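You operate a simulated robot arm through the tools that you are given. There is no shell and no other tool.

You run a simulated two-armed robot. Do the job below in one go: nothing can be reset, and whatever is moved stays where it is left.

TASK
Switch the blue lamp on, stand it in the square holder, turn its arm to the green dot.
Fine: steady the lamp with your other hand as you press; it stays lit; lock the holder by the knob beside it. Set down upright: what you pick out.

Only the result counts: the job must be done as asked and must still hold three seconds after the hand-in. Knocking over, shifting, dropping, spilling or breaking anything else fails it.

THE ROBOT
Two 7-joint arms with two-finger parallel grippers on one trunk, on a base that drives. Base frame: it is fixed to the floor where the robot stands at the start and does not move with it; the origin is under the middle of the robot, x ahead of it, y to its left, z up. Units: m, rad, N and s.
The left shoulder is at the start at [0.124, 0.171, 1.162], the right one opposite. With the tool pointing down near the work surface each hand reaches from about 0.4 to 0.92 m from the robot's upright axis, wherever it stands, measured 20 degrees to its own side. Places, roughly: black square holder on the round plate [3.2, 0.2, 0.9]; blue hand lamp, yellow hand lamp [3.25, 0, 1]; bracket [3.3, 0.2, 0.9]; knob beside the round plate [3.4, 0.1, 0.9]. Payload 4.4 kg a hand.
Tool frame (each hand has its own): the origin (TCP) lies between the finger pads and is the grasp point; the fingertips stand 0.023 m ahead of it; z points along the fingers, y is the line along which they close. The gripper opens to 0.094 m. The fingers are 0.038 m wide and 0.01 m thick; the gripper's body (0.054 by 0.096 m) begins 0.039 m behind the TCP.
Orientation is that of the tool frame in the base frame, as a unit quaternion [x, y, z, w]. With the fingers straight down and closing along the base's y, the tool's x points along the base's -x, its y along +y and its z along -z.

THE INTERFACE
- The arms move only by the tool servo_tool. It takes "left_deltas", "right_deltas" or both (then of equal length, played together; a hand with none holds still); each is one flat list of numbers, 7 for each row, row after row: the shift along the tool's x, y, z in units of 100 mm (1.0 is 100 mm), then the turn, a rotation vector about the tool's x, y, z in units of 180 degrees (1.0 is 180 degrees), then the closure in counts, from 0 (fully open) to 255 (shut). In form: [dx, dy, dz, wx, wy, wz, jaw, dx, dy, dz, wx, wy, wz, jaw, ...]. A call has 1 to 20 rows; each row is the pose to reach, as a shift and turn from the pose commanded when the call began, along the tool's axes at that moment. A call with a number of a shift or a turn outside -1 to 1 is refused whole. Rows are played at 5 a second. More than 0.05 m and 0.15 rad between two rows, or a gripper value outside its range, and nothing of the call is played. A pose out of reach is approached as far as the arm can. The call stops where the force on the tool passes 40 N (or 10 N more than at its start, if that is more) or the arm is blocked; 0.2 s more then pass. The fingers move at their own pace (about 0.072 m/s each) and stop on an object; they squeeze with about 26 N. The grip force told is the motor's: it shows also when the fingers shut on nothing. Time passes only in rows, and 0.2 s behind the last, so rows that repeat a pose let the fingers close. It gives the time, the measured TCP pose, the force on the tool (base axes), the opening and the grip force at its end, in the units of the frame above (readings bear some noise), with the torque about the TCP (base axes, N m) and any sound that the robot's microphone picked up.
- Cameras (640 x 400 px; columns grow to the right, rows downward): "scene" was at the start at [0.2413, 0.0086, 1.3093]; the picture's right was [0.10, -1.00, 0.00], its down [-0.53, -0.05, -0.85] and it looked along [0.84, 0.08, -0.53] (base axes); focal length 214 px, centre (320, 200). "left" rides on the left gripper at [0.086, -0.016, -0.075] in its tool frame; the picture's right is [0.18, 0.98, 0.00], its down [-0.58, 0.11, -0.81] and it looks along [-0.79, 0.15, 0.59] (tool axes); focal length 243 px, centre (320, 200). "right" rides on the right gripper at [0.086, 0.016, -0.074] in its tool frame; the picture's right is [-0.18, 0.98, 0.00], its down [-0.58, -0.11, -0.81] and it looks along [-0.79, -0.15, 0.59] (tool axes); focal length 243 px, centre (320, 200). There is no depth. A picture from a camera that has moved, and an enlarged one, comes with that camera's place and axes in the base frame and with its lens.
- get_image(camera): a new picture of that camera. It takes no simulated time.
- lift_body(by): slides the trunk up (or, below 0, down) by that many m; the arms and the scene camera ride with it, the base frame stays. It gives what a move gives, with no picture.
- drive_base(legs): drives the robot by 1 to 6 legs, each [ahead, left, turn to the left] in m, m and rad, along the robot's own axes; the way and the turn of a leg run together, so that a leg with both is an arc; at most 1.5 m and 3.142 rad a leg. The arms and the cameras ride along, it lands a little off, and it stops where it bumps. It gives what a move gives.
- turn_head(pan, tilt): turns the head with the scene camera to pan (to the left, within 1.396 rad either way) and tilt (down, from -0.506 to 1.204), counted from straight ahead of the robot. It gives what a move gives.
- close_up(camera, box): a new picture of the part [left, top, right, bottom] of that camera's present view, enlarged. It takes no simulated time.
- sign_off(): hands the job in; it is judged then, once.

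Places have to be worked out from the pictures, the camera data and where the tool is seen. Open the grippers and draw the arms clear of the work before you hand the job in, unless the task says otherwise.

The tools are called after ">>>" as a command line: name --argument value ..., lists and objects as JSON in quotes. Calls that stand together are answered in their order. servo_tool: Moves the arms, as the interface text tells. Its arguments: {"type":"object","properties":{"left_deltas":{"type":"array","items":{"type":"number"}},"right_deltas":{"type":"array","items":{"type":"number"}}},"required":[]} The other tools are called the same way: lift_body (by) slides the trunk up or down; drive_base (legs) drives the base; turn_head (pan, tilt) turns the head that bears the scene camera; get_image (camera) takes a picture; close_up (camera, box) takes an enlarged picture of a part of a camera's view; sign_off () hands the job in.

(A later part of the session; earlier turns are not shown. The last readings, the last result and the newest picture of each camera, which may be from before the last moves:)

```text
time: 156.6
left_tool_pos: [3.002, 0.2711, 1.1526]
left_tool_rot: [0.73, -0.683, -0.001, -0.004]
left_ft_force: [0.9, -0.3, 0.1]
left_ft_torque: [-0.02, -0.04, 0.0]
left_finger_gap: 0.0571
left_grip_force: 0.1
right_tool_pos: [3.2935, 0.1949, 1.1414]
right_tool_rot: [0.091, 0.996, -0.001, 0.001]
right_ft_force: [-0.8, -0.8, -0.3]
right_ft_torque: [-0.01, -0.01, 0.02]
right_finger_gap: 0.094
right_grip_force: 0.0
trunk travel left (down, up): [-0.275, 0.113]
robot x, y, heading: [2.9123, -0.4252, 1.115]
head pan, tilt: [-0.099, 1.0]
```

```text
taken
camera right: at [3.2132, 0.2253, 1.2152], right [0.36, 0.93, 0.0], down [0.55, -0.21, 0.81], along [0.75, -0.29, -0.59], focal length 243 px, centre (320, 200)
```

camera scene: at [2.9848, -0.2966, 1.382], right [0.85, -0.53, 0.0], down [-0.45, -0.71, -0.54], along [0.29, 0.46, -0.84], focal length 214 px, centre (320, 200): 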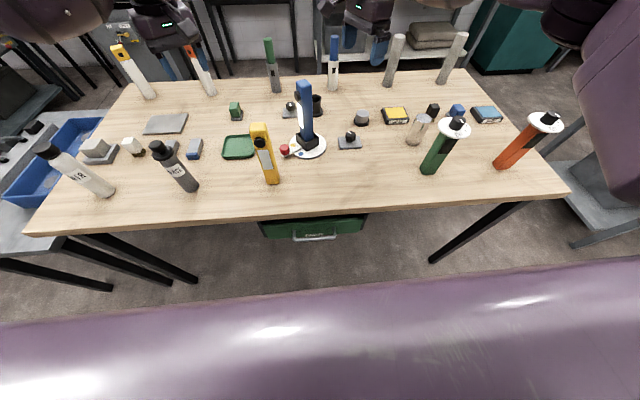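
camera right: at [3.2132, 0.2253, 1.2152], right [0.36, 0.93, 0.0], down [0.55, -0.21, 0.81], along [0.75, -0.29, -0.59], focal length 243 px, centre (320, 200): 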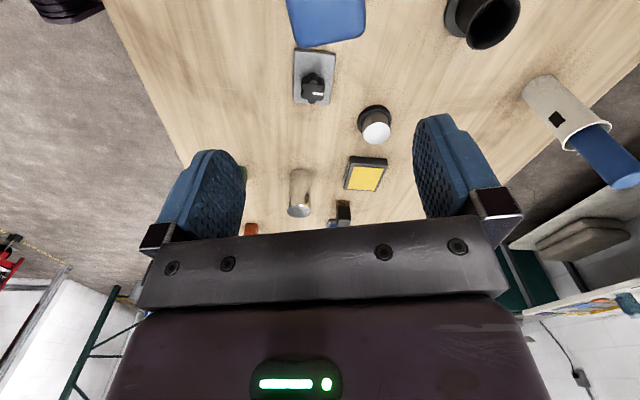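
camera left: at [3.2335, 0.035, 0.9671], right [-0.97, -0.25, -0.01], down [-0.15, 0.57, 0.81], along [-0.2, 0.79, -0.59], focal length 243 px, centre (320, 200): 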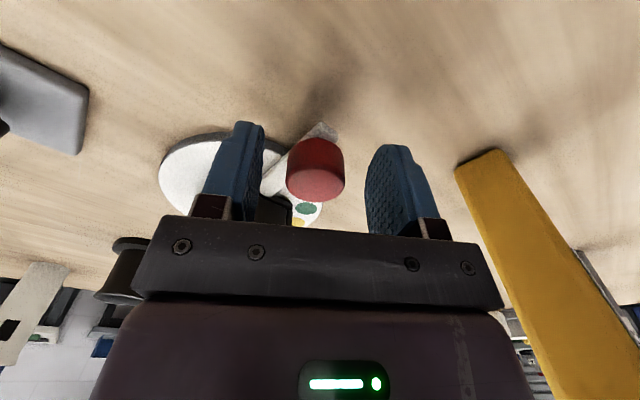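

I position over the lamp, come down around it, and grip.

>>> servo_tool --right_deltas '[0.22, 0.06, 0, 0, 0, 0, 0, 0.443, 0.118, 0, 0, 0, 0, 0, 0.443, 0.118, 0.3, 0, 0, 0, 0, 0.443, 0.118, 0.4, 0, 0, 0, 0]'

>>> get_image --camera "right"

>>> servo_tool --right_deltas '[0, 0, 0.2, 0, 0, 0, 0, 0, 0, 0.4, 0, 0, 0, 0, 0, 0, 0.62, 0, 0, 0, 0, 0, 0, 0.62, 0, 0, 0, 100, 0, 0, 0.62, 0, 0, 0, 150, 0, 0, 0.62, 0, 0, 0, 200, 0, 0, 0.62, 0, 0, 0, 200, 0, 0, 0.62, 0, 0, 0, 200]'

>>> close_up --camera "scene" --box '[276, 125, 328, 160]'

```text
time: 157.6
left_tool_pos: [3.0013, 0.2696, 1.1526]
left_tool_rot: [0.73, -0.683, -0.001, -0.005]
left_ft_force: [-0.3, -0.1, -0.6]
left_ft_torque: [0.0, -0.01, -0.01]
left_finger_gap: 0.0572
left_grip_force: 0.1
right_tool_pos: [3.2505, 0.2156, 1.1022]
right_tool_rot: [0.092, 0.996, -0.002, 0.001]
right_ft_force: [0.3, 0.9, -0.2]
right_ft_torque: [0.01, 0.0, 0.02]
right_finger_gap: 0.094
right_grip_force: 0.0
trunk travel left (down, up): [-0.275, 0.113]
robot x, y, heading: [2.9157, -0.422, 1.115]
head pan, tilt: [-0.099, 1.0]
```

```text
taken
camera right: at [3.1702, 0.2455, 1.1756], right [0.36, 0.93, 0.0], down [0.55, -0.21, 0.81], along [0.75, -0.29, -0.59], focal length 243 px, centre (320, 200)
```

right: 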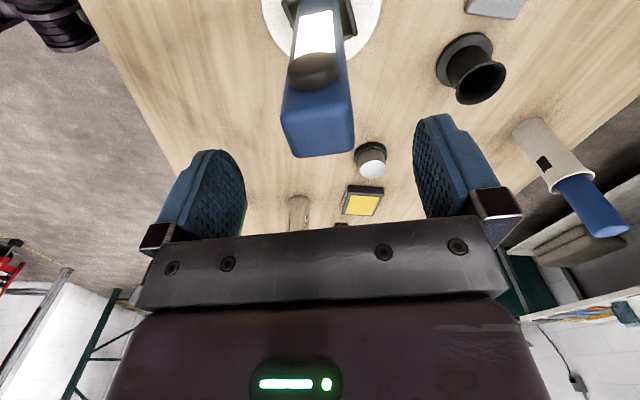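

```text
time: 159.4
left_tool_pos: [3.0012, 0.2713, 1.1525]
left_tool_rot: [0.73, -0.683, -0.001, -0.005]
left_ft_force: [0.3, -0.5, -1.4]
left_ft_torque: [0.01, 0.02, -0.02]
left_finger_gap: 0.0571
left_grip_force: 0.0
right_tool_pos: [3.2519, 0.2143, 1.0392]
right_tool_rot: [0.091, 0.996, -0.001, 0.001]
right_ft_force: [-0.2, 0.4, 0.1]
right_ft_torque: [0.06, 0.05, 0.02]
right_finger_gap: 0.0397
right_grip_force: 25.9
trunk travel left (down, up): [-0.275, 0.113]
robot x, y, heading: [2.9157, -0.4244, 1.113]
head pan, tilt: [-0.099, 1.0]
```

```text
11.43 times, centred on (302, 142) of scene
camera zoom: at [2.9848, -0.2965, 1.382], right [0.85, -0.53, 0.0], down [-0.45, -0.71, -0.54], along [0.29, 0.46, -0.84], focal length 2451 px, centre (526, 857)
```

zoom: 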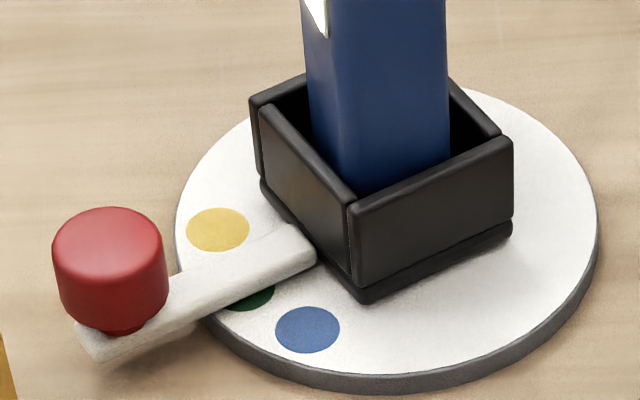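

Gripped. I twist counterclockwise through the play, in small steps, watching torque and arm.

>>> servo_tool --right_deltas '[0, 0, 0, 0, 0, -0.02, 200, 0, 0, 0, 0, 0, -0.04, 200, 0, 0, 0, 0, 0, -0.06, 200, 0, 0, 0, 0, 0, -0.08, 200, 0, 0, 0, 0, 0, -0.09, 200, 0, 0, 0, 0, 0, -0.09, 200]'

>>> close_up --camera "scene" --box '[276, 125, 328, 160]'

```text
time: 160.8
left_tool_pos: [3.0009, 0.2704, 1.1515]
left_tool_rot: [0.73, -0.683, -0.001, -0.005]
left_ft_force: [-0.1, 0.2, 0.3]
left_ft_torque: [0.01, 0.03, -0.02]
left_finger_gap: 0.0572
left_grip_force: 0.1
right_tool_pos: [3.2519, 0.2141, 1.0396]
right_tool_rot: [-0.05, 0.999, -0.002, 0.002]
right_ft_force: [0.8, -1.3, 2.3]
right_ft_torque: [-0.07, -0.24, -0.01]
right_finger_gap: 0.0397
right_grip_force: 26.2
trunk travel left (down, up): [-0.275, 0.113]
robot x, y, heading: [2.9132, -0.4239, 1.113]
head pan, tilt: [-0.099, 1.0]
```

```text
11.43 times, centred on (302, 142) of scene
camera zoom: at [2.9849, -0.2967, 1.382], right [0.85, -0.53, 0.0], down [-0.45, -0.71, -0.54], along [0.29, 0.46, -0.84], focal length 2451 px, centre (526, 857)
```

zoom: 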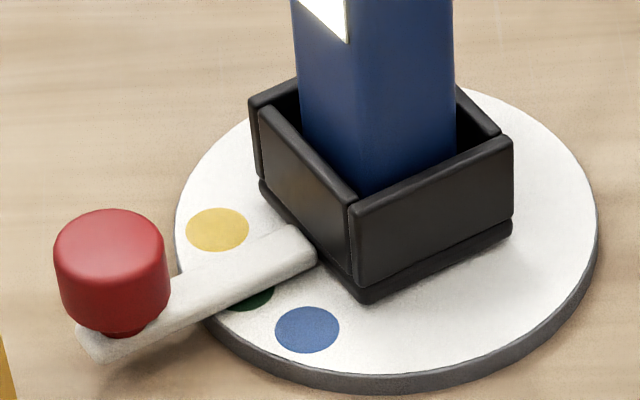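

The play is about used up. I twist another 4° in tiny steps.

>>> servo_tool --right_deltas '[0, 0, 0, 0, 0, -0.008, 200, 0, 0, 0, 0, 0, -0.016, 200, 0, 0, 0, 0, 0, -0.022, 200, 0, 0, 0, 0, 0, -0.022, 200]'

>>> close_up --camera "scene" --box '[276, 125, 328, 160]'

```text
time: 161.8
left_tool_pos: [3.002, 0.271, 1.1522]
left_tool_rot: [0.73, -0.683, -0.002, -0.004]
left_ft_force: [0.8, 0.0, -0.4]
left_ft_torque: [0.02, -0.02, -0.02]
left_finger_gap: 0.0569
left_grip_force: 0.0
right_tool_pos: [3.2524, 0.2153, 1.0394]
right_tool_rot: [-0.084, 0.996, -0.001, -0.001]
right_ft_force: [1.0, -0.8, -0.5]
right_ft_torque: [-0.04, -0.07, 0.0]
right_finger_gap: 0.0398
right_grip_force: 25.9
trunk travel left (down, up): [-0.275, 0.113]
robot x, y, heading: [2.9144, -0.4298, 1.115]
head pan, tilt: [-0.099, 1.0]
```

```text
11.43 times, centred on (302, 142) of scene
camera zoom: at [2.985, -0.2964, 1.382], right [0.85, -0.53, 0.0], down [-0.45, -0.71, -0.54], along [0.29, 0.46, -0.84], focal length 2451 px, centre (526, 857)
```

zoom: 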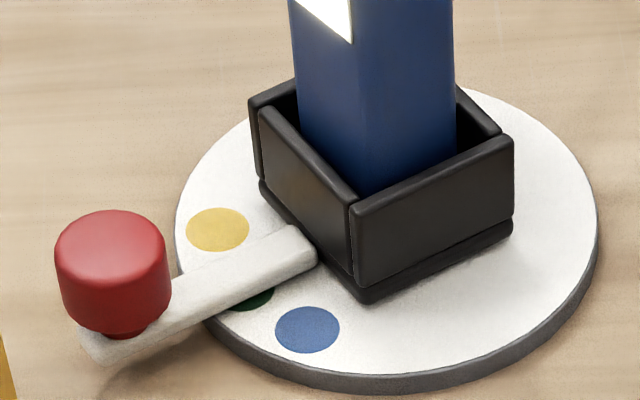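

>>> servo_tool --right_deltas '[0, 0, 0, 0, 0, -0.008, 200, 0, 0, 0, 0, 0, -0.016, 200, 0, 0, 0, 0, 0, -0.022, 200, 0, 0, 0, 0, 0, -0.022, 200]'

>>> close_up --camera "scene" --box '[276, 125, 328, 160]'

```text
time: 162.8
left_tool_pos: [3.0011, 0.271, 1.1524]
left_tool_rot: [0.73, -0.683, -0.001, -0.005]
left_ft_force: [0.2, -0.3, 0.4]
left_ft_torque: [-0.01, -0.01, 0.01]
left_finger_gap: 0.0572
left_grip_force: 0.0
right_tool_pos: [3.2514, 0.2152, 1.04]
right_tool_rot: [-0.118, 0.993, -0.002, 0.0]
right_ft_force: [0.2, -0.3, 0.0]
right_ft_torque: [-0.09, -0.1, -0.03]
right_finger_gap: 0.0396
right_grip_force: 26.4
trunk travel left (down, up): [-0.275, 0.113]
robot x, y, heading: [2.9153, -0.4169, 1.109]
head pan, tilt: [-0.099, 1.0]
```

```text
11.43 times, centred on (302, 142) of scene
camera zoom: at [2.9849, -0.2965, 1.382], right [0.85, -0.53, 0.0], down [-0.45, -0.71, -0.54], along [0.29, 0.46, -0.84], focal length 2451 px, centre (526, 857)
```

zoom: 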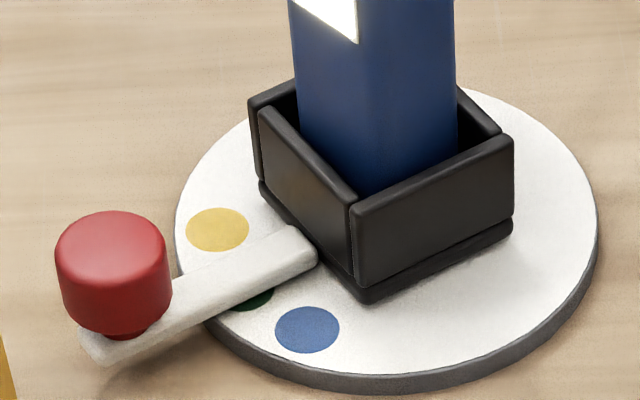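

The lamp has up to ±17° of play in the holder, so it isn't engaged yet. I continue 9° more.

>>> servo_tool --right_deltas '[0, 0, 0, 0, 0, -0.012, 200, 0, 0, 0, 0, 0, -0.025, 200, 0, 0, 0, 0, 0, -0.038, 200, 0, 0, 0, 0, 0, -0.05, 200, 0, 0, 0, 0, 0, -0.05, 200]'

>>> close_up --camera "scene" --box '[276, 125, 328, 160]'

```text
time: 164.0
left_tool_pos: [3.0006, 0.2706, 1.1515]
left_tool_rot: [0.73, -0.684, -0.001, -0.005]
left_ft_force: [0.1, -0.4, 0.4]
left_ft_torque: [0.01, 0.01, -0.01]
left_finger_gap: 0.0575
left_grip_force: 0.1
right_tool_pos: [3.2523, 0.2147, 1.0391]
right_tool_rot: [-0.197, 0.98, -0.002, 0.001]
right_ft_force: [3.6, 0.6, 0.3]
right_ft_torque: [0.05, -0.58, -0.04]
right_finger_gap: 0.0397
right_grip_force: 25.8
trunk travel left (down, up): [-0.275, 0.113]
robot x, y, heading: [2.9113, -0.4229, 1.119]
head pan, tilt: [-0.099, 1.0]
```

```text
11.43 times, centred on (302, 142) of scene
camera zoom: at [2.9853, -0.2965, 1.382], right [0.85, -0.53, 0.0], down [-0.45, -0.71, -0.54], along [0.29, 0.46, -0.84], focal length 2451 px, centre (526, 857)
```

zoom: 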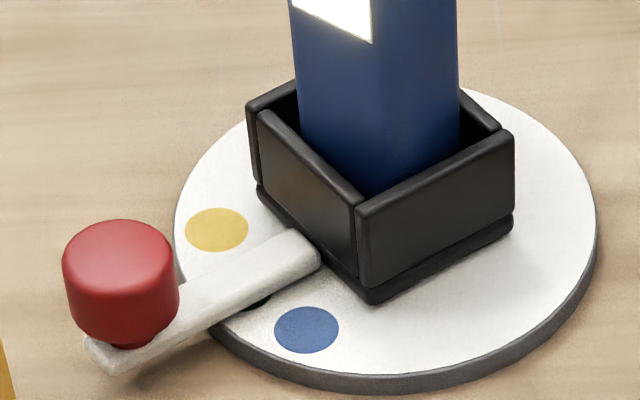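

The red knob moved this time with hardly any torque: so the clockwise stop is not the locked state. While here I bring the arm the last 1–2° back to the centre of green.

>>> servo_tool --right_deltas '[0, 0, 0, 0, 0, -0.006, 200, 0, 0, 0, 0, 0, -0.01, 200, 0, 0, 0, 0, 0, -0.01, 200]'

>>> close_up --camera "scene" --box '[276, 125, 328, 160]'

```text
time: 164.8
left_tool_pos: [3.0016, 0.2714, 1.152]
left_tool_rot: [0.73, -0.683, -0.001, -0.005]
left_ft_force: [0.4, 0.2, -0.2]
left_ft_torque: [-0.02, -0.03, -0.02]
left_finger_gap: 0.0574
left_grip_force: 0.0
right_tool_pos: [3.2523, 0.2138, 1.0398]
right_tool_rot: [-0.212, 0.977, -0.001, 0.001]
right_ft_force: [5.5, -1.4, 0.7]
right_ft_torque: [0.02, -0.77, -0.02]
right_finger_gap: 0.0401
right_grip_force: 26.5
trunk travel left (down, up): [-0.275, 0.113]
robot x, y, heading: [2.9104, -0.4224, 1.114]
head pan, tilt: [-0.099, 1.0]
```

```text
11.43 times, centred on (302, 142) of scene
camera zoom: at [2.9854, -0.2966, 1.382], right [0.85, -0.53, 0.0], down [-0.45, -0.71, -0.54], along [0.29, 0.46, -0.84], focal length 2451 px, centre (526, 857)
```

zoom: 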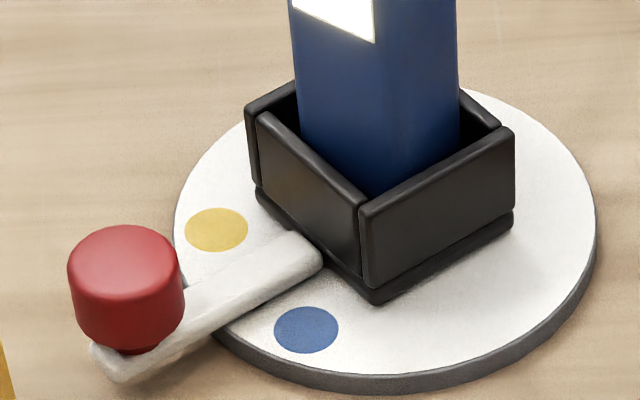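

The arm is now square on the green dot (59–60°). I release and lift off, then will try the knob counterclockwise.

>>> servo_tool --right_deltas '[0, 0, 0, 0, 0, 0, 140, 0, 0, 0, 0, 0, 0, 80, 0, 0, 0, 0, 0, 0, 0, 0, 0, 0, 0, 0, 0, 0, 0, 0, -0.2, 0, 0, 0, 0, 0, 0, -0.5, 0, 0, 0, 0, 0, 0, -0.8, 0, 0, 0, 0, 0, 0, -1.0, 0, 0, 0, 0, 0, 0, -1.0, 0, 0, 0, 0]'

>>> close_up --camera "scene" --box '[276, 122, 370, 165]'

```text
time: 166.8
left_tool_pos: [3.0005, 0.2722, 1.1513]
left_tool_rot: [0.73, -0.683, -0.001, -0.006]
left_ft_force: [0.3, -0.3, -0.4]
left_ft_torque: [0.01, 0.0, 0.01]
left_finger_gap: 0.0571
left_grip_force: 0.1
right_tool_pos: [3.2516, 0.2145, 1.1396]
right_tool_rot: [-0.211, 0.977, -0.001, 0.0]
right_ft_force: [0.8, -0.2, 0.1]
right_ft_torque: [-0.01, 0.02, 0.02]
right_finger_gap: 0.094
right_grip_force: 0.1
trunk travel left (down, up): [-0.275, 0.113]
robot x, y, heading: [2.9158, -0.4266, 1.117]
head pan, tilt: [-0.099, 1.0]
```

```text
6.81 times, centred on (323, 144) of scene
camera zoom: at [2.985, -0.2963, 1.3819], right [0.85, -0.53, 0.0], down [-0.45, -0.71, -0.54], along [0.29, 0.46, -0.84], focal length 1460 px, centre (300, 585)
```

zoom: 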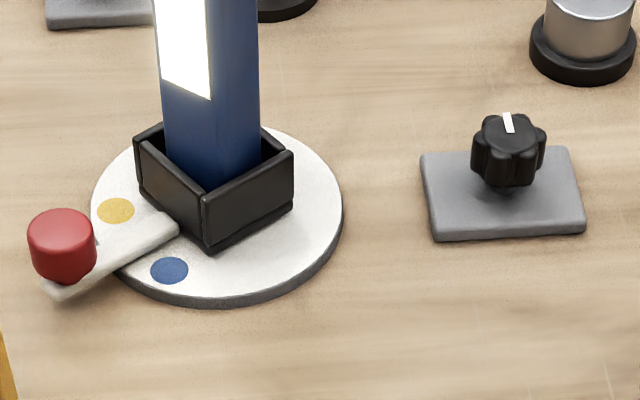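

The mark points away from me; arm on green. I return to the knob with the wrist wound clockwise, ready to turn it counterclockwise by 90° a grip.

>>> servo_tool --right_deltas '[-0.16, -0.2, -0.1, 0, 0, 0.03, 0, -0.32, -0.4, -0.1, 0, 0, 0.06, 0, -0.48, -0.6, -0.1, 0, 0, 0.09, 0, -0.64, -0.8, -0.1, 0, 0, 0.12, 0, -0.8, -1.0, -0.1, 0, 0, 0.15, 0, -0.8, -1.0, -0.1, 0, 0, 0.172, 0, -0.8, -1.0, -0.1, 0, 0, 0.172, 0]'

```text
time: 168.4
left_tool_pos: [3.0009, 0.2714, 1.1529]
left_tool_rot: [0.73, -0.684, -0.001, -0.005]
left_ft_force: [0.2, 0.5, 0.6]
left_ft_torque: [-0.03, -0.04, 0.0]
left_finger_gap: 0.0572
left_grip_force: 0.1
right_tool_pos: [3.366, 0.1569, 1.1494]
right_tool_rot: [0.057, 0.998, -0.001, 0.001]
right_ft_force: [0.8, 0.1, -0.4]
right_ft_torque: [0.02, 0.01, -0.02]
right_finger_gap: 0.094
right_grip_force: 0.0
trunk travel left (down, up): [-0.275, 0.113]
robot x, y, heading: [2.9155, -0.4216, 1.111]
head pan, tilt: [-0.099, 1.0]
```

>>> servo_tool --right_deltas '[-0.1, -0.04, 0.1, 0, 0, 0, 60, -0.215, -0.082, 0.4, 0, 0, 0, 60, -0.215, -0.082, 0.7, 0, 0, 0, 60, -0.215, -0.082, 1.0, 0, 0, 0, 60]'

>>> servo_tool --right_deltas '[0, 0, 0.3, 0, 0, 0, 60, 0, 0, 0.6, 0, 0, 0, 60, 0, 0, 0.8, 0, 0, 0, 60, 0, 0, 1.0, 0, 0, 0, 60, 0, 0, 1.0, 0, 0, 0, 60]'

>>> get_image --camera "right"

>>> close_up --camera "scene" --box '[270, 90, 400, 170]'

```text
time: 169.4
left_tool_pos: [3.0012, 0.2718, 1.1519]
left_tool_rot: [0.729, -0.684, -0.001, -0.005]
left_ft_force: [-0.4, 0.0, -1.0]
left_ft_torque: [0.02, 0.05, -0.01]
left_finger_gap: 0.0574
left_grip_force: 0.1
right_tool_pos: [3.3873, 0.1457, 1.0489]
right_tool_rot: [0.057, 0.998, -0.001, 0.001]
right_ft_force: [0.1, -1.0, 0.2]
right_ft_torque: [-0.01, 0.01, -0.01]
right_finger_gap: 0.0719
right_grip_force: 0.2
trunk travel left (down, up): [-0.275, 0.113]
robot x, y, heading: [2.9137, -0.4239, 1.115]
head pan, tilt: [-0.099, 1.0]
```

```text
time: 170.6
left_tool_pos: [3.0005, 0.2707, 1.1527]
left_tool_rot: [0.73, -0.683, -0.002, -0.005]
left_ft_force: [0.9, 0.1, 0.3]
left_ft_torque: [0.04, 0.06, -0.04]
left_finger_gap: 0.0574
left_grip_force: 0.0
right_tool_pos: [3.3876, 0.1459, 0.9505]
right_tool_rot: [0.057, 0.998, -0.001, 0.001]
right_ft_force: [-0.4, 0.2, -1.0]
right_ft_torque: [0.01, 0.02, 0.0]
right_finger_gap: 0.0716
right_grip_force: 0.0
trunk travel left (down, up): [-0.275, 0.113]
robot x, y, heading: [2.9146, -0.4238, 1.113]
head pan, tilt: [-0.099, 1.0]
```

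```text
taken
camera right: at [3.3041, 0.1706, 1.0236], right [0.29, 0.96, 0.0], down [0.56, -0.17, 0.81], along [0.77, -0.24, -0.59], focal length 243 px, centre (320, 200)
```

right: 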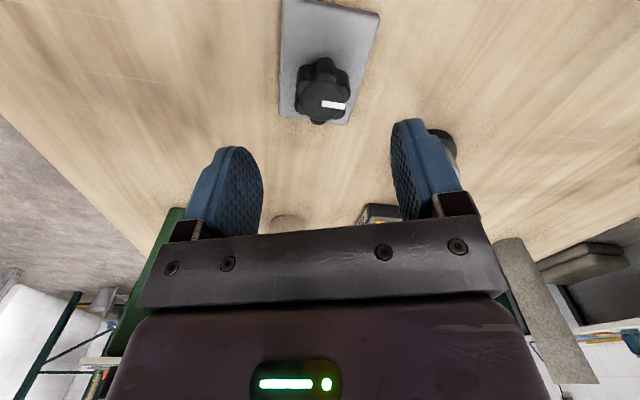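

```text
4.92 times, centred on (335, 130) of scene
camera zoom: at [2.9848, -0.2967, 1.3821], right [0.85, -0.53, 0.0], down [-0.45, -0.71, -0.54], along [0.29, 0.46, -0.84], focal length 1056 px, centre (246, 545)
```

zoom: 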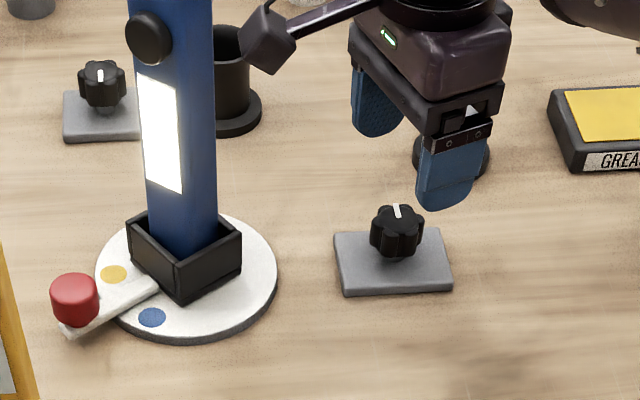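

Clear. I descend, grip, and turn counterclockwise 27° first.

>>> servo_tool --right_deltas '[0.01, 0.005, 0.2, 0, 0, 0, 80, 0.01, 0.005, 0.4, 0, 0, 0, 100, 0.01, 0.005, 0.635, 0, 0, 0, 110, 0.01, 0.005, 0.635, 0, 0, 0, 110, 0.01, 0.005, 0.635, 0, 0, 0, 160, 0.01, 0.005, 0.635, 0, 0, 0, 200, 0.01, 0.005, 0.635, 0, 0, 0, 200]'

>>> servo_tool --right_deltas '[0, 0, 0, 0, 0, -0.025, 200, 0, 0, 0, 0, 0, -0.05, 200, 0, 0, 0, 0, 0, -0.075, 200, 0, 0, 0, 0, 0, -0.1, 200, 0, 0, 0, 0, 0, -0.125, 200, 0, 0, 0, 0, 0, -0.15, 200, 0, 0, 0, 0, 0, -0.15, 200]'

>>> close_up --camera "right" --box '[220, 100, 420, 225]'

```text
time: 172.2
left_tool_pos: [3.0012, 0.2712, 1.1523]
left_tool_rot: [0.731, -0.683, -0.002, -0.005]
left_ft_force: [0.4, 0.9, -0.8]
left_ft_torque: [0.0, 0.02, -0.02]
left_finger_gap: 0.0573
left_grip_force: 0.0
right_tool_pos: [3.3867, 0.1473, 0.8866]
right_tool_rot: [0.057, 0.998, -0.001, 0.001]
right_ft_force: [1.5, 3.6, -0.6]
right_ft_torque: [0.46, -0.49, -0.03]
right_finger_gap: 0.038
right_grip_force: 45.0
trunk travel left (down, up): [-0.275, 0.113]
robot x, y, heading: [2.9166, -0.4261, 1.115]
head pan, tilt: [-0.099, 1.0]
```

```text
time: 173.8
left_tool_pos: [3.0007, 0.2705, 1.1512]
left_tool_rot: [0.73, -0.684, -0.002, -0.005]
left_ft_force: [0.1, 0.0, 1.2]
left_ft_torque: [-0.01, 0.0, 0.01]
left_finger_gap: 0.0572
left_grip_force: 0.1
right_tool_pos: [3.3862, 0.1466, 0.885]
right_tool_rot: [-0.178, 0.984, -0.001, 0.0]
right_ft_force: [1.8, 1.2, -5.0]
right_ft_torque: [0.7, -0.97, 0.02]
right_finger_gap: 0.0376
right_grip_force: 44.9
trunk travel left (down, up): [-0.275, 0.113]
robot x, y, heading: [2.914, -0.4261, 1.111]
head pan, tilt: [-0.099, 1.0]
```

```text
3.20 times, centred on (320, 162) of right
camera zoom: at [3.3004, 0.1306, 0.9597], right [-0.17, 0.99, 0.0], down [0.58, 0.1, 0.81], along [0.8, 0.14, -0.59], focal length 776 px, centre (320, 320)
```

zoom: 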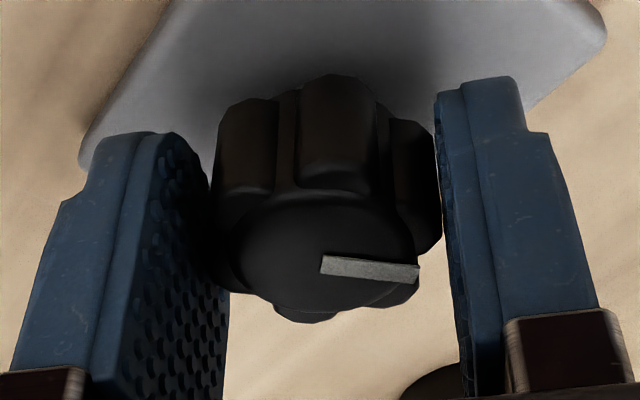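

It turns back freely with low side loads. I continue counterclockwise by another 60°.

>>> servo_tool --right_deltas '[0, 0, 0, 0, 0, -0.03, 200, 0, 0, 0, 0, 0, -0.06, 200, 0, 0, 0, 0, 0, -0.09, 200, 0, 0, 0, 0, 0, -0.12, 200, 0, 0, 0, 0, 0, -0.15, 200, 0, 0, 0, 0, 0, -0.18, 200, 0, 0, 0, 0, 0, -0.21, 200, 0, 0, 0, 0, 0, -0.24, 200, 0, 0, 0, 0, 0, -0.27, 200, 0, 0, 0, 0, 0, -0.3, 200, 0, 0, 0, 0, 0, -0.33, 200, 0, 0, 0, 0, 0, -0.33, 200]'

>>> close_up --camera "right" --box '[220, 100, 420, 225]'

```text
time: 176.4
left_tool_pos: [3.0019, 0.2711, 1.1507]
left_tool_rot: [0.73, -0.684, -0.001, -0.005]
left_ft_force: [0.1, 0.2, 0.1]
left_ft_torque: [0.03, 0.0, 0.0]
left_finger_gap: 0.0568
left_grip_force: 0.0
right_tool_pos: [3.3863, 0.1455, 0.8864]
right_tool_rot: [-0.642, 0.767, -0.001, -0.001]
right_ft_force: [4.5, -4.7, -4.9]
right_ft_torque: [0.77, -0.38, -0.01]
right_finger_gap: 0.0381
right_grip_force: 44.8
trunk travel left (down, up): [-0.275, 0.113]
robot x, y, heading: [2.9147, -0.4234, 1.115]
head pan, tilt: [-0.099, 1.0]
```

```text
3.20 times, centred on (320, 162) of right
camera zoom: at [3.3566, 0.0629, 0.96], right [-0.94, 0.35, 0.0], down [0.21, 0.56, 0.8], along [0.29, 0.75, -0.59], focal length 776 px, centre (320, 320)
```

zoom: 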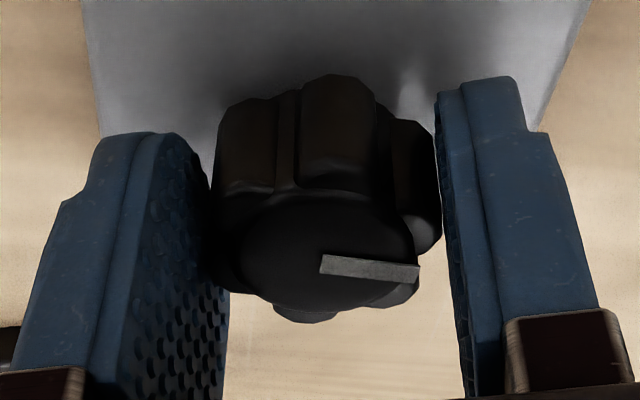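

About 87° back. I open, wind the hand back clockwise 90°, and regrip.

>>> servo_tool --right_deltas '[0, 0, 0, 0, 0, 0, 150, 0, 0, 0, 0, 0, 0, 105, 0, 0, 0, 0, 0, 0, 105, 0, 0, 0, 0, 0, 0.045, 105, 0, 0, 0, 0, 0, 0.09, 105, 0, 0, 0, 0, 0, 0.135, 105, 0, 0, 0, 0, 0, 0.18, 105, 0, 0, 0, 0, 0, 0.225, 105, 0, 0, 0, 0, 0, 0.27, 105, 0, 0, 0, 0, 0, 0.315, 105, 0, 0, 0, 0, 0, 0.36, 105, 0, 0, 0, 0, 0, 0.405, 105, 0, 0, 0, 0, 0, 0.45, 105, 0, 0, 0, 0, 0, 0.49, 105, 0, 0, 0, 0, 0, 0.49, 105, 0, 0, 0, 0, 0, 0.49, 160, 0, 0, 0, 0, 0, 0.49, 200, 0, 0, 0, 0, 0, 0.49, 200]'

>>> close_up --camera "right" --box '[220, 100, 420, 225]'

>>> close_up --camera "scene" --box '[270, 90, 400, 170]'

```text
time: 180.2
left_tool_pos: [3.0009, 0.2706, 1.1514]
left_tool_rot: [0.73, -0.683, -0.001, -0.004]
left_ft_force: [0.3, 0.2, -0.6]
left_ft_torque: [-0.03, 0.01, 0.03]
left_finger_gap: 0.0573
left_grip_force: 0.0
right_tool_pos: [3.386, 0.1473, 0.8859]
right_tool_rot: [0.073, 0.997, -0.002, 0.001]
right_ft_force: [1.5, 5.6, 0.4]
right_ft_torque: [0.27, -0.04, 0.02]
right_finger_gap: 0.0378
right_grip_force: 44.5
trunk travel left (down, up): [-0.275, 0.113]
robot x, y, heading: [2.9181, -0.4222, 1.115]
head pan, tilt: [-0.099, 1.0]
```

```text
3.20 times, centred on (320, 162) of right
camera zoom: at [3.3038, 0.1746, 0.9601], right [0.33, 0.95, 0.0], down [0.56, -0.19, 0.81], along [0.76, -0.26, -0.59], focal length 776 px, centre (320, 320)
```

zoom: 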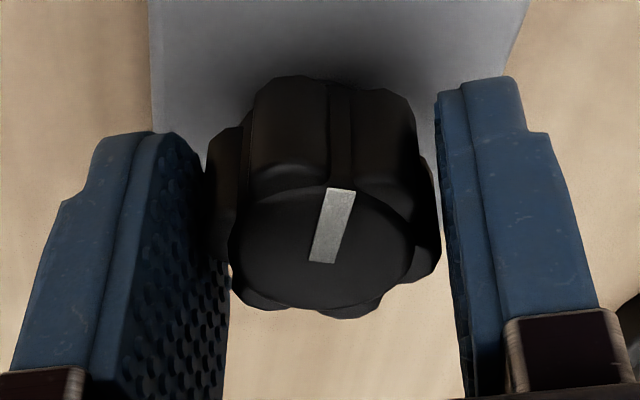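

```text
4.92 times, centred on (335, 130) of scene
camera zoom: at [2.9851, -0.2959, 1.382], right [0.85, -0.53, 0.0], down [-0.45, -0.71, -0.54], along [0.29, 0.46, -0.84], focal length 1056 px, centre (246, 545)
```

zoom: 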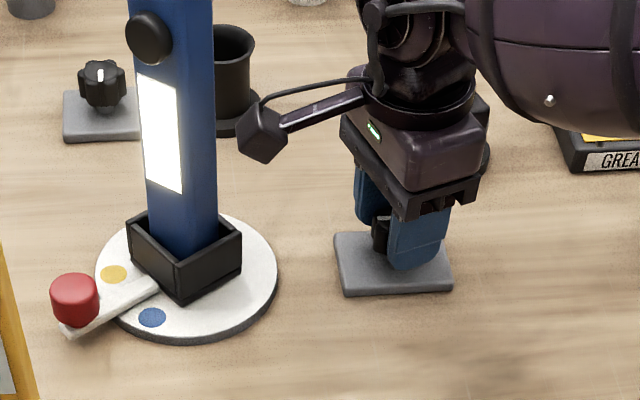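

Gripped again. I turn counterclockwise 90°, back to about the starting mark.

>>> servo_tool --right_deltas '[0, 0, 0, 0, 0, -0.03, 200, 0, 0, 0, 0, 0, -0.06, 200, 0, 0, 0, 0, 0, -0.09, 200, 0, 0, 0, 0, 0, -0.12, 200, 0, 0, 0, 0, 0, -0.15, 200, 0, 0, 0, 0, 0, -0.18, 200, 0, 0, 0, 0, 0, -0.21, 200, 0, 0, 0, 0, 0, -0.24, 200, 0, 0, 0, 0, 0, -0.27, 200, 0, 0, 0, 0, 0, -0.3, 200, 0, 0, 0, 0, 0, -0.33, 200, 0, 0, 0, 0, 0, -0.36, 200, 0, 0, 0, 0, 0, -0.39, 200, 0, 0, 0, 0, 0, -0.42, 200, 0, 0, 0, 0, 0, -0.45, 200, 0, 0, 0, 0, 0, -0.48, 200, 0, 0, 0, 0, 0, -0.5, 200, 0, 0, 0, 0, 0, -0.5, 200]'

>>> close_up --camera "right" --box '[220, 100, 420, 225]'

>>> close_up --camera "scene" --box '[270, 90, 400, 170]'

```text
time: 184.0
left_tool_pos: [3.0003, 0.2711, 1.1526]
left_tool_rot: [0.73, -0.683, -0.001, -0.005]
left_ft_force: [0.2, 0.2, -1.2]
left_ft_torque: [0.0, 0.0, -0.03]
left_finger_gap: 0.057
left_grip_force: 0.1
right_tool_pos: [3.3867, 0.1461, 0.8863]
right_tool_rot: [-0.655, 0.756, -0.001, -0.001]
right_ft_force: [8.2, -1.7, 0.5]
right_ft_torque: [0.72, -0.21, 0.01]
right_finger_gap: 0.0377
right_grip_force: 45.1
trunk travel left (down, up): [-0.275, 0.113]
robot x, y, heading: [2.915, -0.4245, 1.117]
head pan, tilt: [-0.099, 1.0]
```

```text
3.20 times, centred on (320, 162) of right
camera zoom: at [3.3591, 0.0619, 0.9605], right [-0.95, 0.32, 0.0], down [0.19, 0.56, 0.8], along [0.26, 0.76, -0.59], focal length 776 px, centre (320, 320)
```

zoom: 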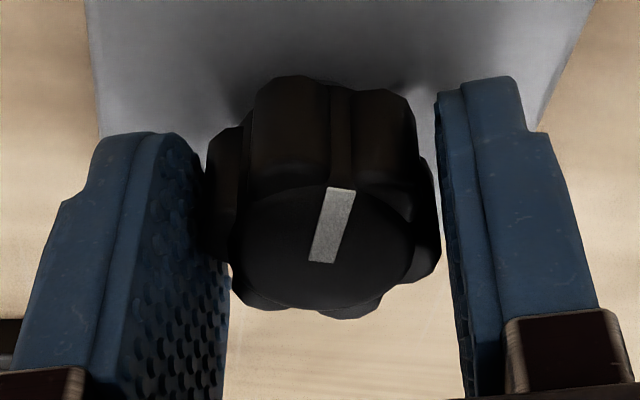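

```text
4.92 times, centred on (335, 130) of scene
camera zoom: at [2.9857, -0.2967, 1.382], right [0.85, -0.53, 0.0], down [-0.45, -0.71, -0.54], along [0.29, 0.46, -0.84], focal length 1056 px, centre (246, 545)
```

zoom: 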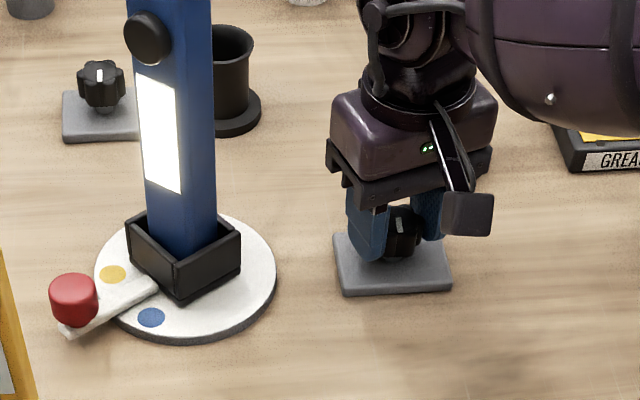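

Back at the start mark. I regrip once more and turn on counterclockwise past it, watching for a stop.

>>> servo_tool --right_deltas '[0, 0, 0, 0, 0, 0, 150, 0, 0, 0, 0, 0, 0, 105, 0, 0, 0, 0, 0, 0, 105, 0, 0, 0, 0, 0, 0.045, 105, 0, 0, 0, 0, 0, 0.09, 105, 0, 0, 0, 0, 0, 0.135, 105, 0, 0, 0, 0, 0, 0.18, 105, 0, 0, 0, 0, 0, 0.225, 105, 0, 0, 0, 0, 0, 0.27, 105, 0, 0, 0, 0, 0, 0.315, 105, 0, 0, 0, 0, 0, 0.36, 105, 0, 0, 0, 0, 0, 0.405, 105, 0, 0, 0, 0, 0, 0.45, 105, 0, 0, 0, 0, 0, 0.5, 105, 0, 0, 0, 0, 0, 0.5, 105, 0, 0, 0, 0, 0, 0.5, 160, 0, 0, 0, 0, 0, 0.5, 200, 0, 0, 0, 0, 0, 0.5, 200]'

>>> close_up --camera "right" --box '[220, 100, 420, 225]'

>>> servo_tool --right_deltas '[0, 0, 0, 0, 0, -0.03, 200, 0, 0, 0, 0, 0, -0.06, 200, 0, 0, 0, 0, 0, -0.09, 200, 0, 0, 0, 0, 0, -0.12, 200, 0, 0, 0, 0, 0, -0.15, 200, 0, 0, 0, 0, 0, -0.15, 200]'

>>> close_up --camera "right" --box '[220, 100, 420, 225]'

```text
refused: row 14 steps farther than a row can; nothing moved
```

```text
3.20 times, centred on (320, 162) of right
camera zoom: at [3.3591, 0.0619, 0.9605], right [-0.95, 0.32, 0.0], down [0.19, 0.56, 0.8], along [0.26, 0.76, -0.59], focal length 776 px, centre (320, 320)
```

zoom: 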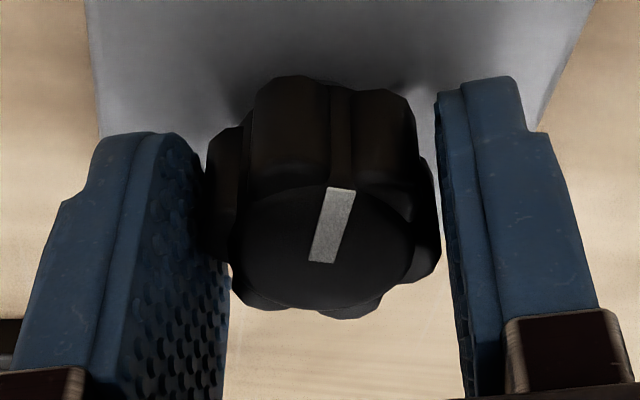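

```text
time: 185.4
left_tool_pos: [3.0017, 0.27, 1.1525]
left_tool_rot: [0.731, -0.683, -0.001, -0.004]
left_ft_force: [0.0, -0.1, 0.6]
left_ft_torque: [0.0, 0.03, 0.03]
left_finger_gap: 0.0572
left_grip_force: 0.1
right_tool_pos: [3.3864, 0.1459, 0.8862]
right_tool_rot: [-0.705, 0.709, -0.002, -0.001]
right_ft_force: [9.5, -7.4, 1.9]
right_ft_torque: [-0.84, 0.07, -0.59]
right_finger_gap: 0.0379
right_grip_force: 44.6
right hand out of reach, approached as far as the arm can: row 3, 4, 5, 6
trunk travel left (down, up): [-0.275, 0.113]
robot x, y, heading: [2.921, -0.4222, 1.115]
head pan, tilt: [-0.099, 1.0]
```

```text
3.20 times, centred on (320, 162) of right
camera zoom: at [3.3712, 0.0578, 0.9605], right [-0.98, 0.19, 0.0], down [0.11, 0.58, 0.8], along [0.15, 0.79, -0.59], focal length 776 px, centre (320, 320)
```

zoom: 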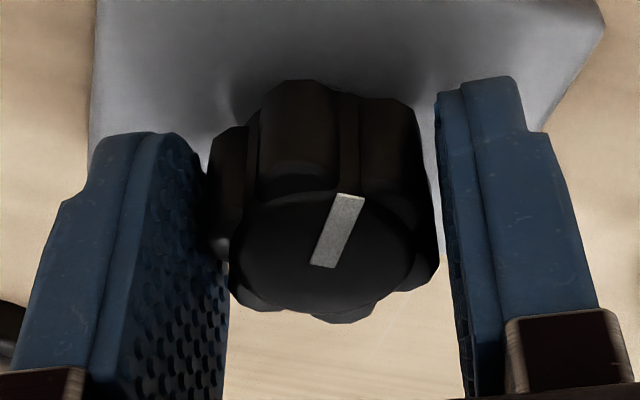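

That's a stop: −0.59 N·m and the knob slipped, so its range is just 0–180° clockwise, and clockwise is the only way to lock. With the arm now truly on green I turn it clockwise again, 97° in this grip.

>>> servo_tool --right_deltas '[0, 0, 0, 0, 0, 0.03, 200, 0, 0, 0, 0, 0, 0.06, 200, 0, 0, 0, 0, 0, 0.09, 200, 0, 0, 0, 0, 0, 0.12, 200, 0, 0, 0, 0, 0, 0.15, 200, 0, 0, 0, 0, 0, 0.18, 200, 0, 0, 0, 0, 0, 0.21, 200, 0, 0, 0, 0, 0, 0.24, 200, 0, 0, 0, 0, 0, 0.27, 200, 0, 0, 0, 0, 0, 0.3, 200, 0, 0, 0, 0, 0, 0.33, 200, 0, 0, 0, 0, 0, 0.36, 200, 0, 0, 0, 0, 0, 0.39, 200, 0, 0, 0, 0, 0, 0.42, 200, 0, 0, 0, 0, 0, 0.45, 200, 0, 0, 0, 0, 0, 0.48, 200, 0, 0, 0, 0, 0, 0.51, 200, 0, 0, 0, 0, 0, 0.54, 200, 0, 0, 0, 0, 0, 0.54, 200]'

>>> close_up --camera "right" --box '[220, 100, 420, 225]'

>>> close_up --camera "scene" --box '[270, 90, 400, 170]'

```text
time: 189.4
left_tool_pos: [3.0016, 0.2716, 1.151]
left_tool_rot: [0.73, -0.683, 0.0, -0.004]
left_ft_force: [0.0, -0.2, -0.2]
left_ft_torque: [0.01, -0.01, 0.0]
left_finger_gap: 0.0573
left_grip_force: 0.1
right_tool_pos: [3.3851, 0.1456, 0.8863]
right_tool_rot: [0.065, 0.998, -0.002, 0.0]
right_ft_force: [-0.5, 4.1, -3.3]
right_ft_torque: [0.64, 1.09, 0.03]
right_finger_gap: 0.0379
right_grip_force: 45.2
trunk travel left (down, up): [-0.275, 0.113]
robot x, y, heading: [2.912, -0.4252, 1.116]
head pan, tilt: [-0.099, 1.0]
```

```text
3.20 times, centred on (320, 162) of right
camera zoom: at [3.3025, 0.1734, 0.9602], right [0.31, 0.95, 0.0], down [0.56, -0.18, 0.81], along [0.77, -0.25, -0.59], focal length 776 px, centre (320, 320)
```

zoom: 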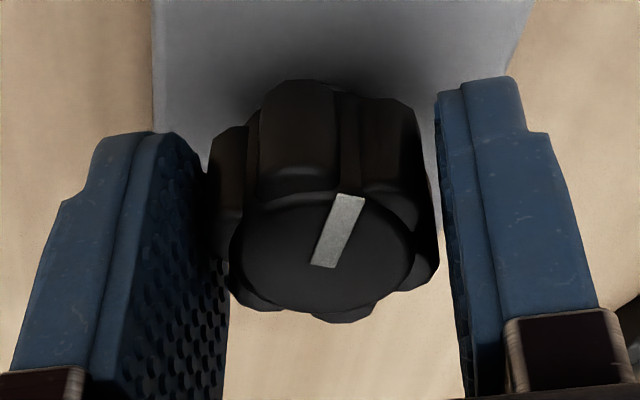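

```text
4.92 times, centred on (335, 130) of scene
camera zoom: at [2.9852, -0.2959, 1.382], right [0.85, -0.53, 0.0], down [-0.45, -0.71, -0.54], along [0.29, 0.46, -0.84], focal length 1056 px, centre (246, 545)
```

zoom: 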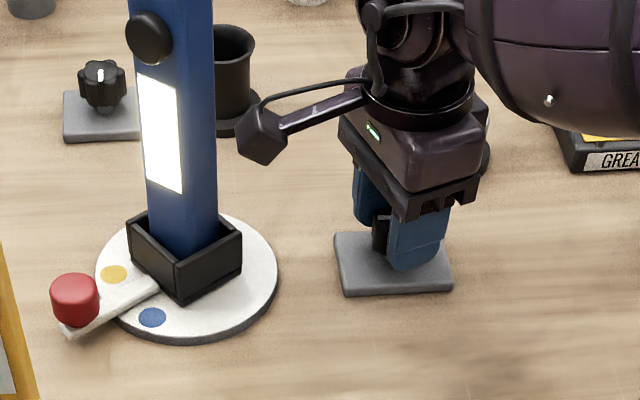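

About 97° round. I regrip 90° back and turn the rest of the way to the stop.

>>> servo_tool --right_deltas '[0, 0, 0, 0, 0, 0, 150, 0, 0, 0, 0, 0, 0, 105, 0, 0, 0, 0, 0, 0, 105, 0, 0, 0, 0, 0, -0.045, 105, 0, 0, 0, 0, 0, -0.09, 105, 0, 0, 0, 0, 0, -0.135, 105, 0, 0, 0, 0, 0, -0.18, 105, 0, 0, 0, 0, 0, -0.225, 105, 0, 0, 0, 0, 0, -0.27, 105, 0, 0, 0, 0, 0, -0.315, 105, 0, 0, 0, 0, 0, -0.36, 105, 0, 0, 0, 0, 0, -0.405, 105, 0, 0, 0, 0, 0, -0.45, 105, 0, 0, 0, 0, 0, -0.49, 105, 0, 0, 0, 0, 0, -0.49, 105, 0, 0, 0, 0, 0, -0.49, 160, 0, 0, 0, 0, 0, -0.49, 200, 0, 0, 0, 0, 0, -0.49, 200]'

>>> servo_tool --right_deltas '[0, 0, 0, 0, 0, 0.03, 200, 0, 0, 0, 0, 0, 0.06, 200, 0, 0, 0, 0, 0, 0.09, 200, 0, 0, 0, 0, 0, 0.12, 200, 0, 0, 0, 0, 0, 0.15, 200, 0, 0, 0, 0, 0, 0.18, 200, 0, 0, 0, 0, 0, 0.21, 200, 0, 0, 0, 0, 0, 0.24, 200, 0, 0, 0, 0, 0, 0.27, 200, 0, 0, 0, 0, 0, 0.3, 200, 0, 0, 0, 0, 0, 0.33, 200, 0, 0, 0, 0, 0, 0.36, 200, 0, 0, 0, 0, 0, 0.39, 200, 0, 0, 0, 0, 0, 0.39, 200]'

>>> close_up --camera "right" --box '[220, 100, 420, 225]'

```text
time: 193.2
left_tool_pos: [3.0027, 0.2709, 1.1528]
left_tool_rot: [0.73, -0.684, -0.002, -0.004]
left_ft_force: [-0.6, 0.1, -0.3]
left_ft_torque: [0.01, 0.01, 0.0]
left_finger_gap: 0.0573
left_grip_force: 0.0
right_tool_pos: [3.3862, 0.1454, 0.8864]
right_tool_rot: [-0.648, 0.762, -0.001, 0.0]
right_ft_force: [5.0, 1.1, 0.6]
right_ft_torque: [-0.08, -0.02, -0.01]
right_finger_gap: 0.0379
right_grip_force: 44.9
trunk travel left (down, up): [-0.275, 0.113]
robot x, y, heading: [2.9171, -0.4244, 1.115]
head pan, tilt: [-0.099, 1.0]
```

```text
time: 196.2
left_tool_pos: [3.0013, 0.2713, 1.1516]
left_tool_rot: [0.731, -0.683, -0.002, -0.005]
left_ft_force: [-0.6, 0.0, -1.1]
left_ft_torque: [0.03, 0.0, -0.02]
left_finger_gap: 0.0571
left_grip_force: 0.1
right_tool_pos: [3.3866, 0.1469, 0.8862]
right_tool_rot: [-0.091, 0.996, -0.002, -0.001]
right_ft_force: [6.7, 1.1, 3.4]
right_ft_torque: [0.51, 0.51, 0.01]
right_finger_gap: 0.0378
right_grip_force: 45.2
trunk travel left (down, up): [-0.275, 0.113]
robot x, y, heading: [2.9152, -0.4227, 1.108]
head pan, tilt: [-0.099, 1.0]
```

```text
3.20 times, centred on (320, 162) of right
camera zoom: at [3.2992, 0.1459, 0.9602], right [0.0, 1.0, 0.0], down [0.59, 0.0, 0.81], along [0.81, 0.0, -0.59], focal length 776 px, centre (320, 320)
```

zoom: 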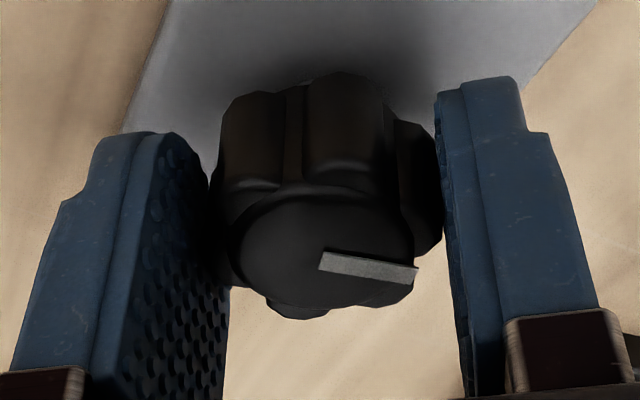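

Now at about 167°, no stop yet. I turn the last degrees to the stop.

>>> servo_tool --right_deltas '[0, 0, 0, 0, 0, 0.02, 200, 0, 0, 0, 0, 0, 0.04, 200, 0, 0, 0, 0, 0, 0.06, 200, 0, 0, 0, 0, 0, 0.08, 200, 0, 0, 0, 0, 0, 0.1, 200, 0, 0, 0, 0, 0, 0.1, 200]'

>>> close_up --camera "right" --box '[220, 100, 420, 225]'

```text
time: 197.6
left_tool_pos: [3.0012, 0.2715, 1.1521]
left_tool_rot: [0.731, -0.683, 0.0, -0.004]
left_ft_force: [-0.5, 0.5, -0.1]
left_ft_torque: [-0.02, 0.01, 0.0]
left_finger_gap: 0.0573
left_grip_force: 0.0
right_tool_pos: [3.3849, 0.146, 0.886]
right_tool_rot: [0.066, 0.998, -0.001, 0.001]
right_ft_force: [1.5, 6.2, 1.7]
right_ft_torque: [0.36, -0.29, 0.66]
right_finger_gap: 0.0377
right_grip_force: 45.1
trunk travel left (down, up): [-0.275, 0.113]
robot x, y, heading: [2.913, -0.4252, 1.108]
head pan, tilt: [-0.099, 1.0]
```

```text
3.20 times, centred on (320, 162) of right
camera zoom: at [3.302, 0.1734, 0.9602], right [0.31, 0.95, 0.0], down [0.56, -0.18, 0.81], along [0.77, -0.25, -0.59], focal length 776 px, centre (320, 320)
```

zoom: 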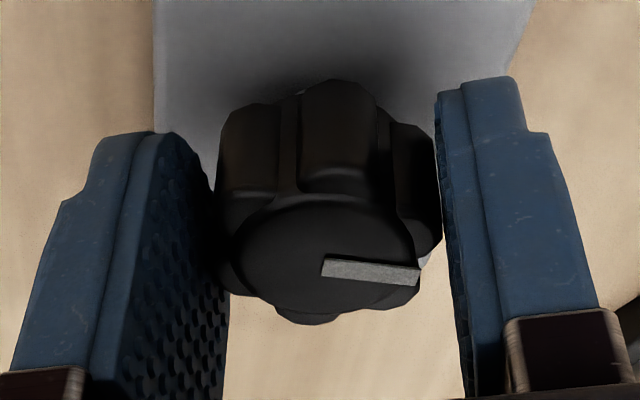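

The stop again, 0.66 N·m. I release the knob, lift off and look.

>>> servo_tool --right_deltas '[0, 0, 0, 0, 0, 0, 150, 0, 0, 0, 0, 0, 0, 100, 0, 0, 0, 0, 0, 0, 80, 0, 0, -0.1, 0, 0, 0, 80, 0, 0, -0.3, 0, 0, -0.03, 80, 0, 0, -0.5, 0, 0, -0.06, 80, 0, 0, -0.75, 0, 0, -0.09, 80, 0, 0, -1.0, 0, 0, -0.12, 80]'

>>> servo_tool --right_deltas '[0, 0, -0.3, 0, 0, -0.02, 0, 0, 0, -0.6, 0, 0, -0.04, 0, 0, 0, -0.8, 0, 0, -0.05, 0, 0, 0, -1.0, 0, 0, -0.05, 0]'

>>> close_up --camera "scene" --box '[276, 122, 370, 165]'

>>> close_up --camera "scene" --box '[276, 125, 328, 160]'

```text
time: 199.4
left_tool_pos: [3.0007, 0.269, 1.1537]
left_tool_rot: [0.73, -0.683, -0.002, -0.005]
left_ft_force: [0.1, 1.3, -0.3]
left_ft_torque: [0.0, -0.02, 0.01]
left_finger_gap: 0.0571
left_grip_force: 0.1
right_tool_pos: [3.3852, 0.1461, 0.9869]
right_tool_rot: [-0.124, 0.992, -0.002, 0.001]
right_ft_force: [-0.2, -0.3, -0.3]
right_ft_torque: [0.01, -0.02, 0.0]
right_finger_gap: 0.0646
right_grip_force: 0.0
trunk travel left (down, up): [-0.275, 0.113]
robot x, y, heading: [2.9132, -0.4228, 1.11]
head pan, tilt: [-0.099, 1.0]
```

```text
time: 200.4
left_tool_pos: [2.9998, 0.271, 1.1521]
left_tool_rot: [0.73, -0.684, -0.001, -0.004]
left_ft_force: [-0.1, 0.1, 0.9]
left_ft_torque: [-0.01, 0.01, 0.0]
left_finger_gap: 0.057
left_grip_force: 0.1
right_tool_pos: [3.3859, 0.1457, 1.0856]
right_tool_rot: [-0.201, 0.98, -0.002, 0.0]
right_ft_force: [0.3, -0.2, 0.3]
right_ft_torque: [0.0, 0.01, -0.03]
right_finger_gap: 0.0941
right_grip_force: 0.1
trunk travel left (down, up): [-0.275, 0.113]
robot x, y, heading: [2.9159, -0.4254, 1.113]
head pan, tilt: [-0.099, 1.0]
```

```text
6.81 times, centred on (323, 144) of scene
camera zoom: at [2.9846, -0.2967, 1.3821], right [0.85, -0.53, 0.0], down [-0.45, -0.71, -0.54], along [0.29, 0.46, -0.84], focal length 1460 px, centre (300, 585)
```

zoom: 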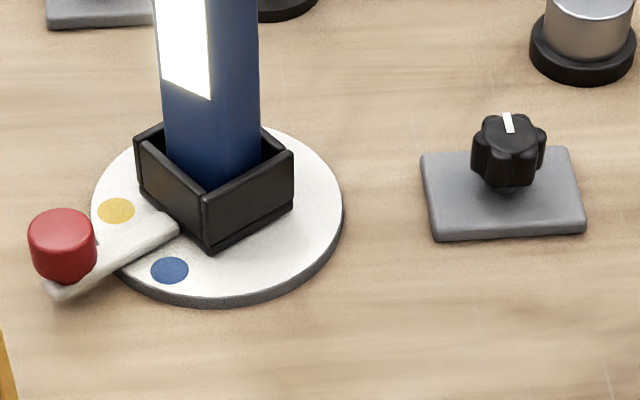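

```text
11.43 times, centred on (302, 142) of scene
camera zoom: at [2.9846, -0.2967, 1.3821], right [0.85, -0.53, 0.0], down [-0.45, -0.71, -0.54], along [0.29, 0.46, -0.84], focal length 2451 px, centre (526, 857)
```

zoom: 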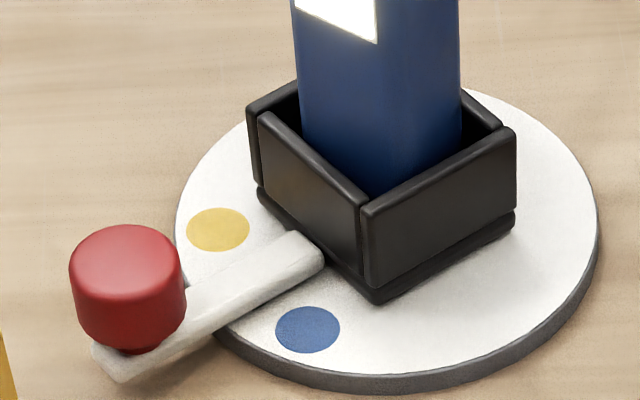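

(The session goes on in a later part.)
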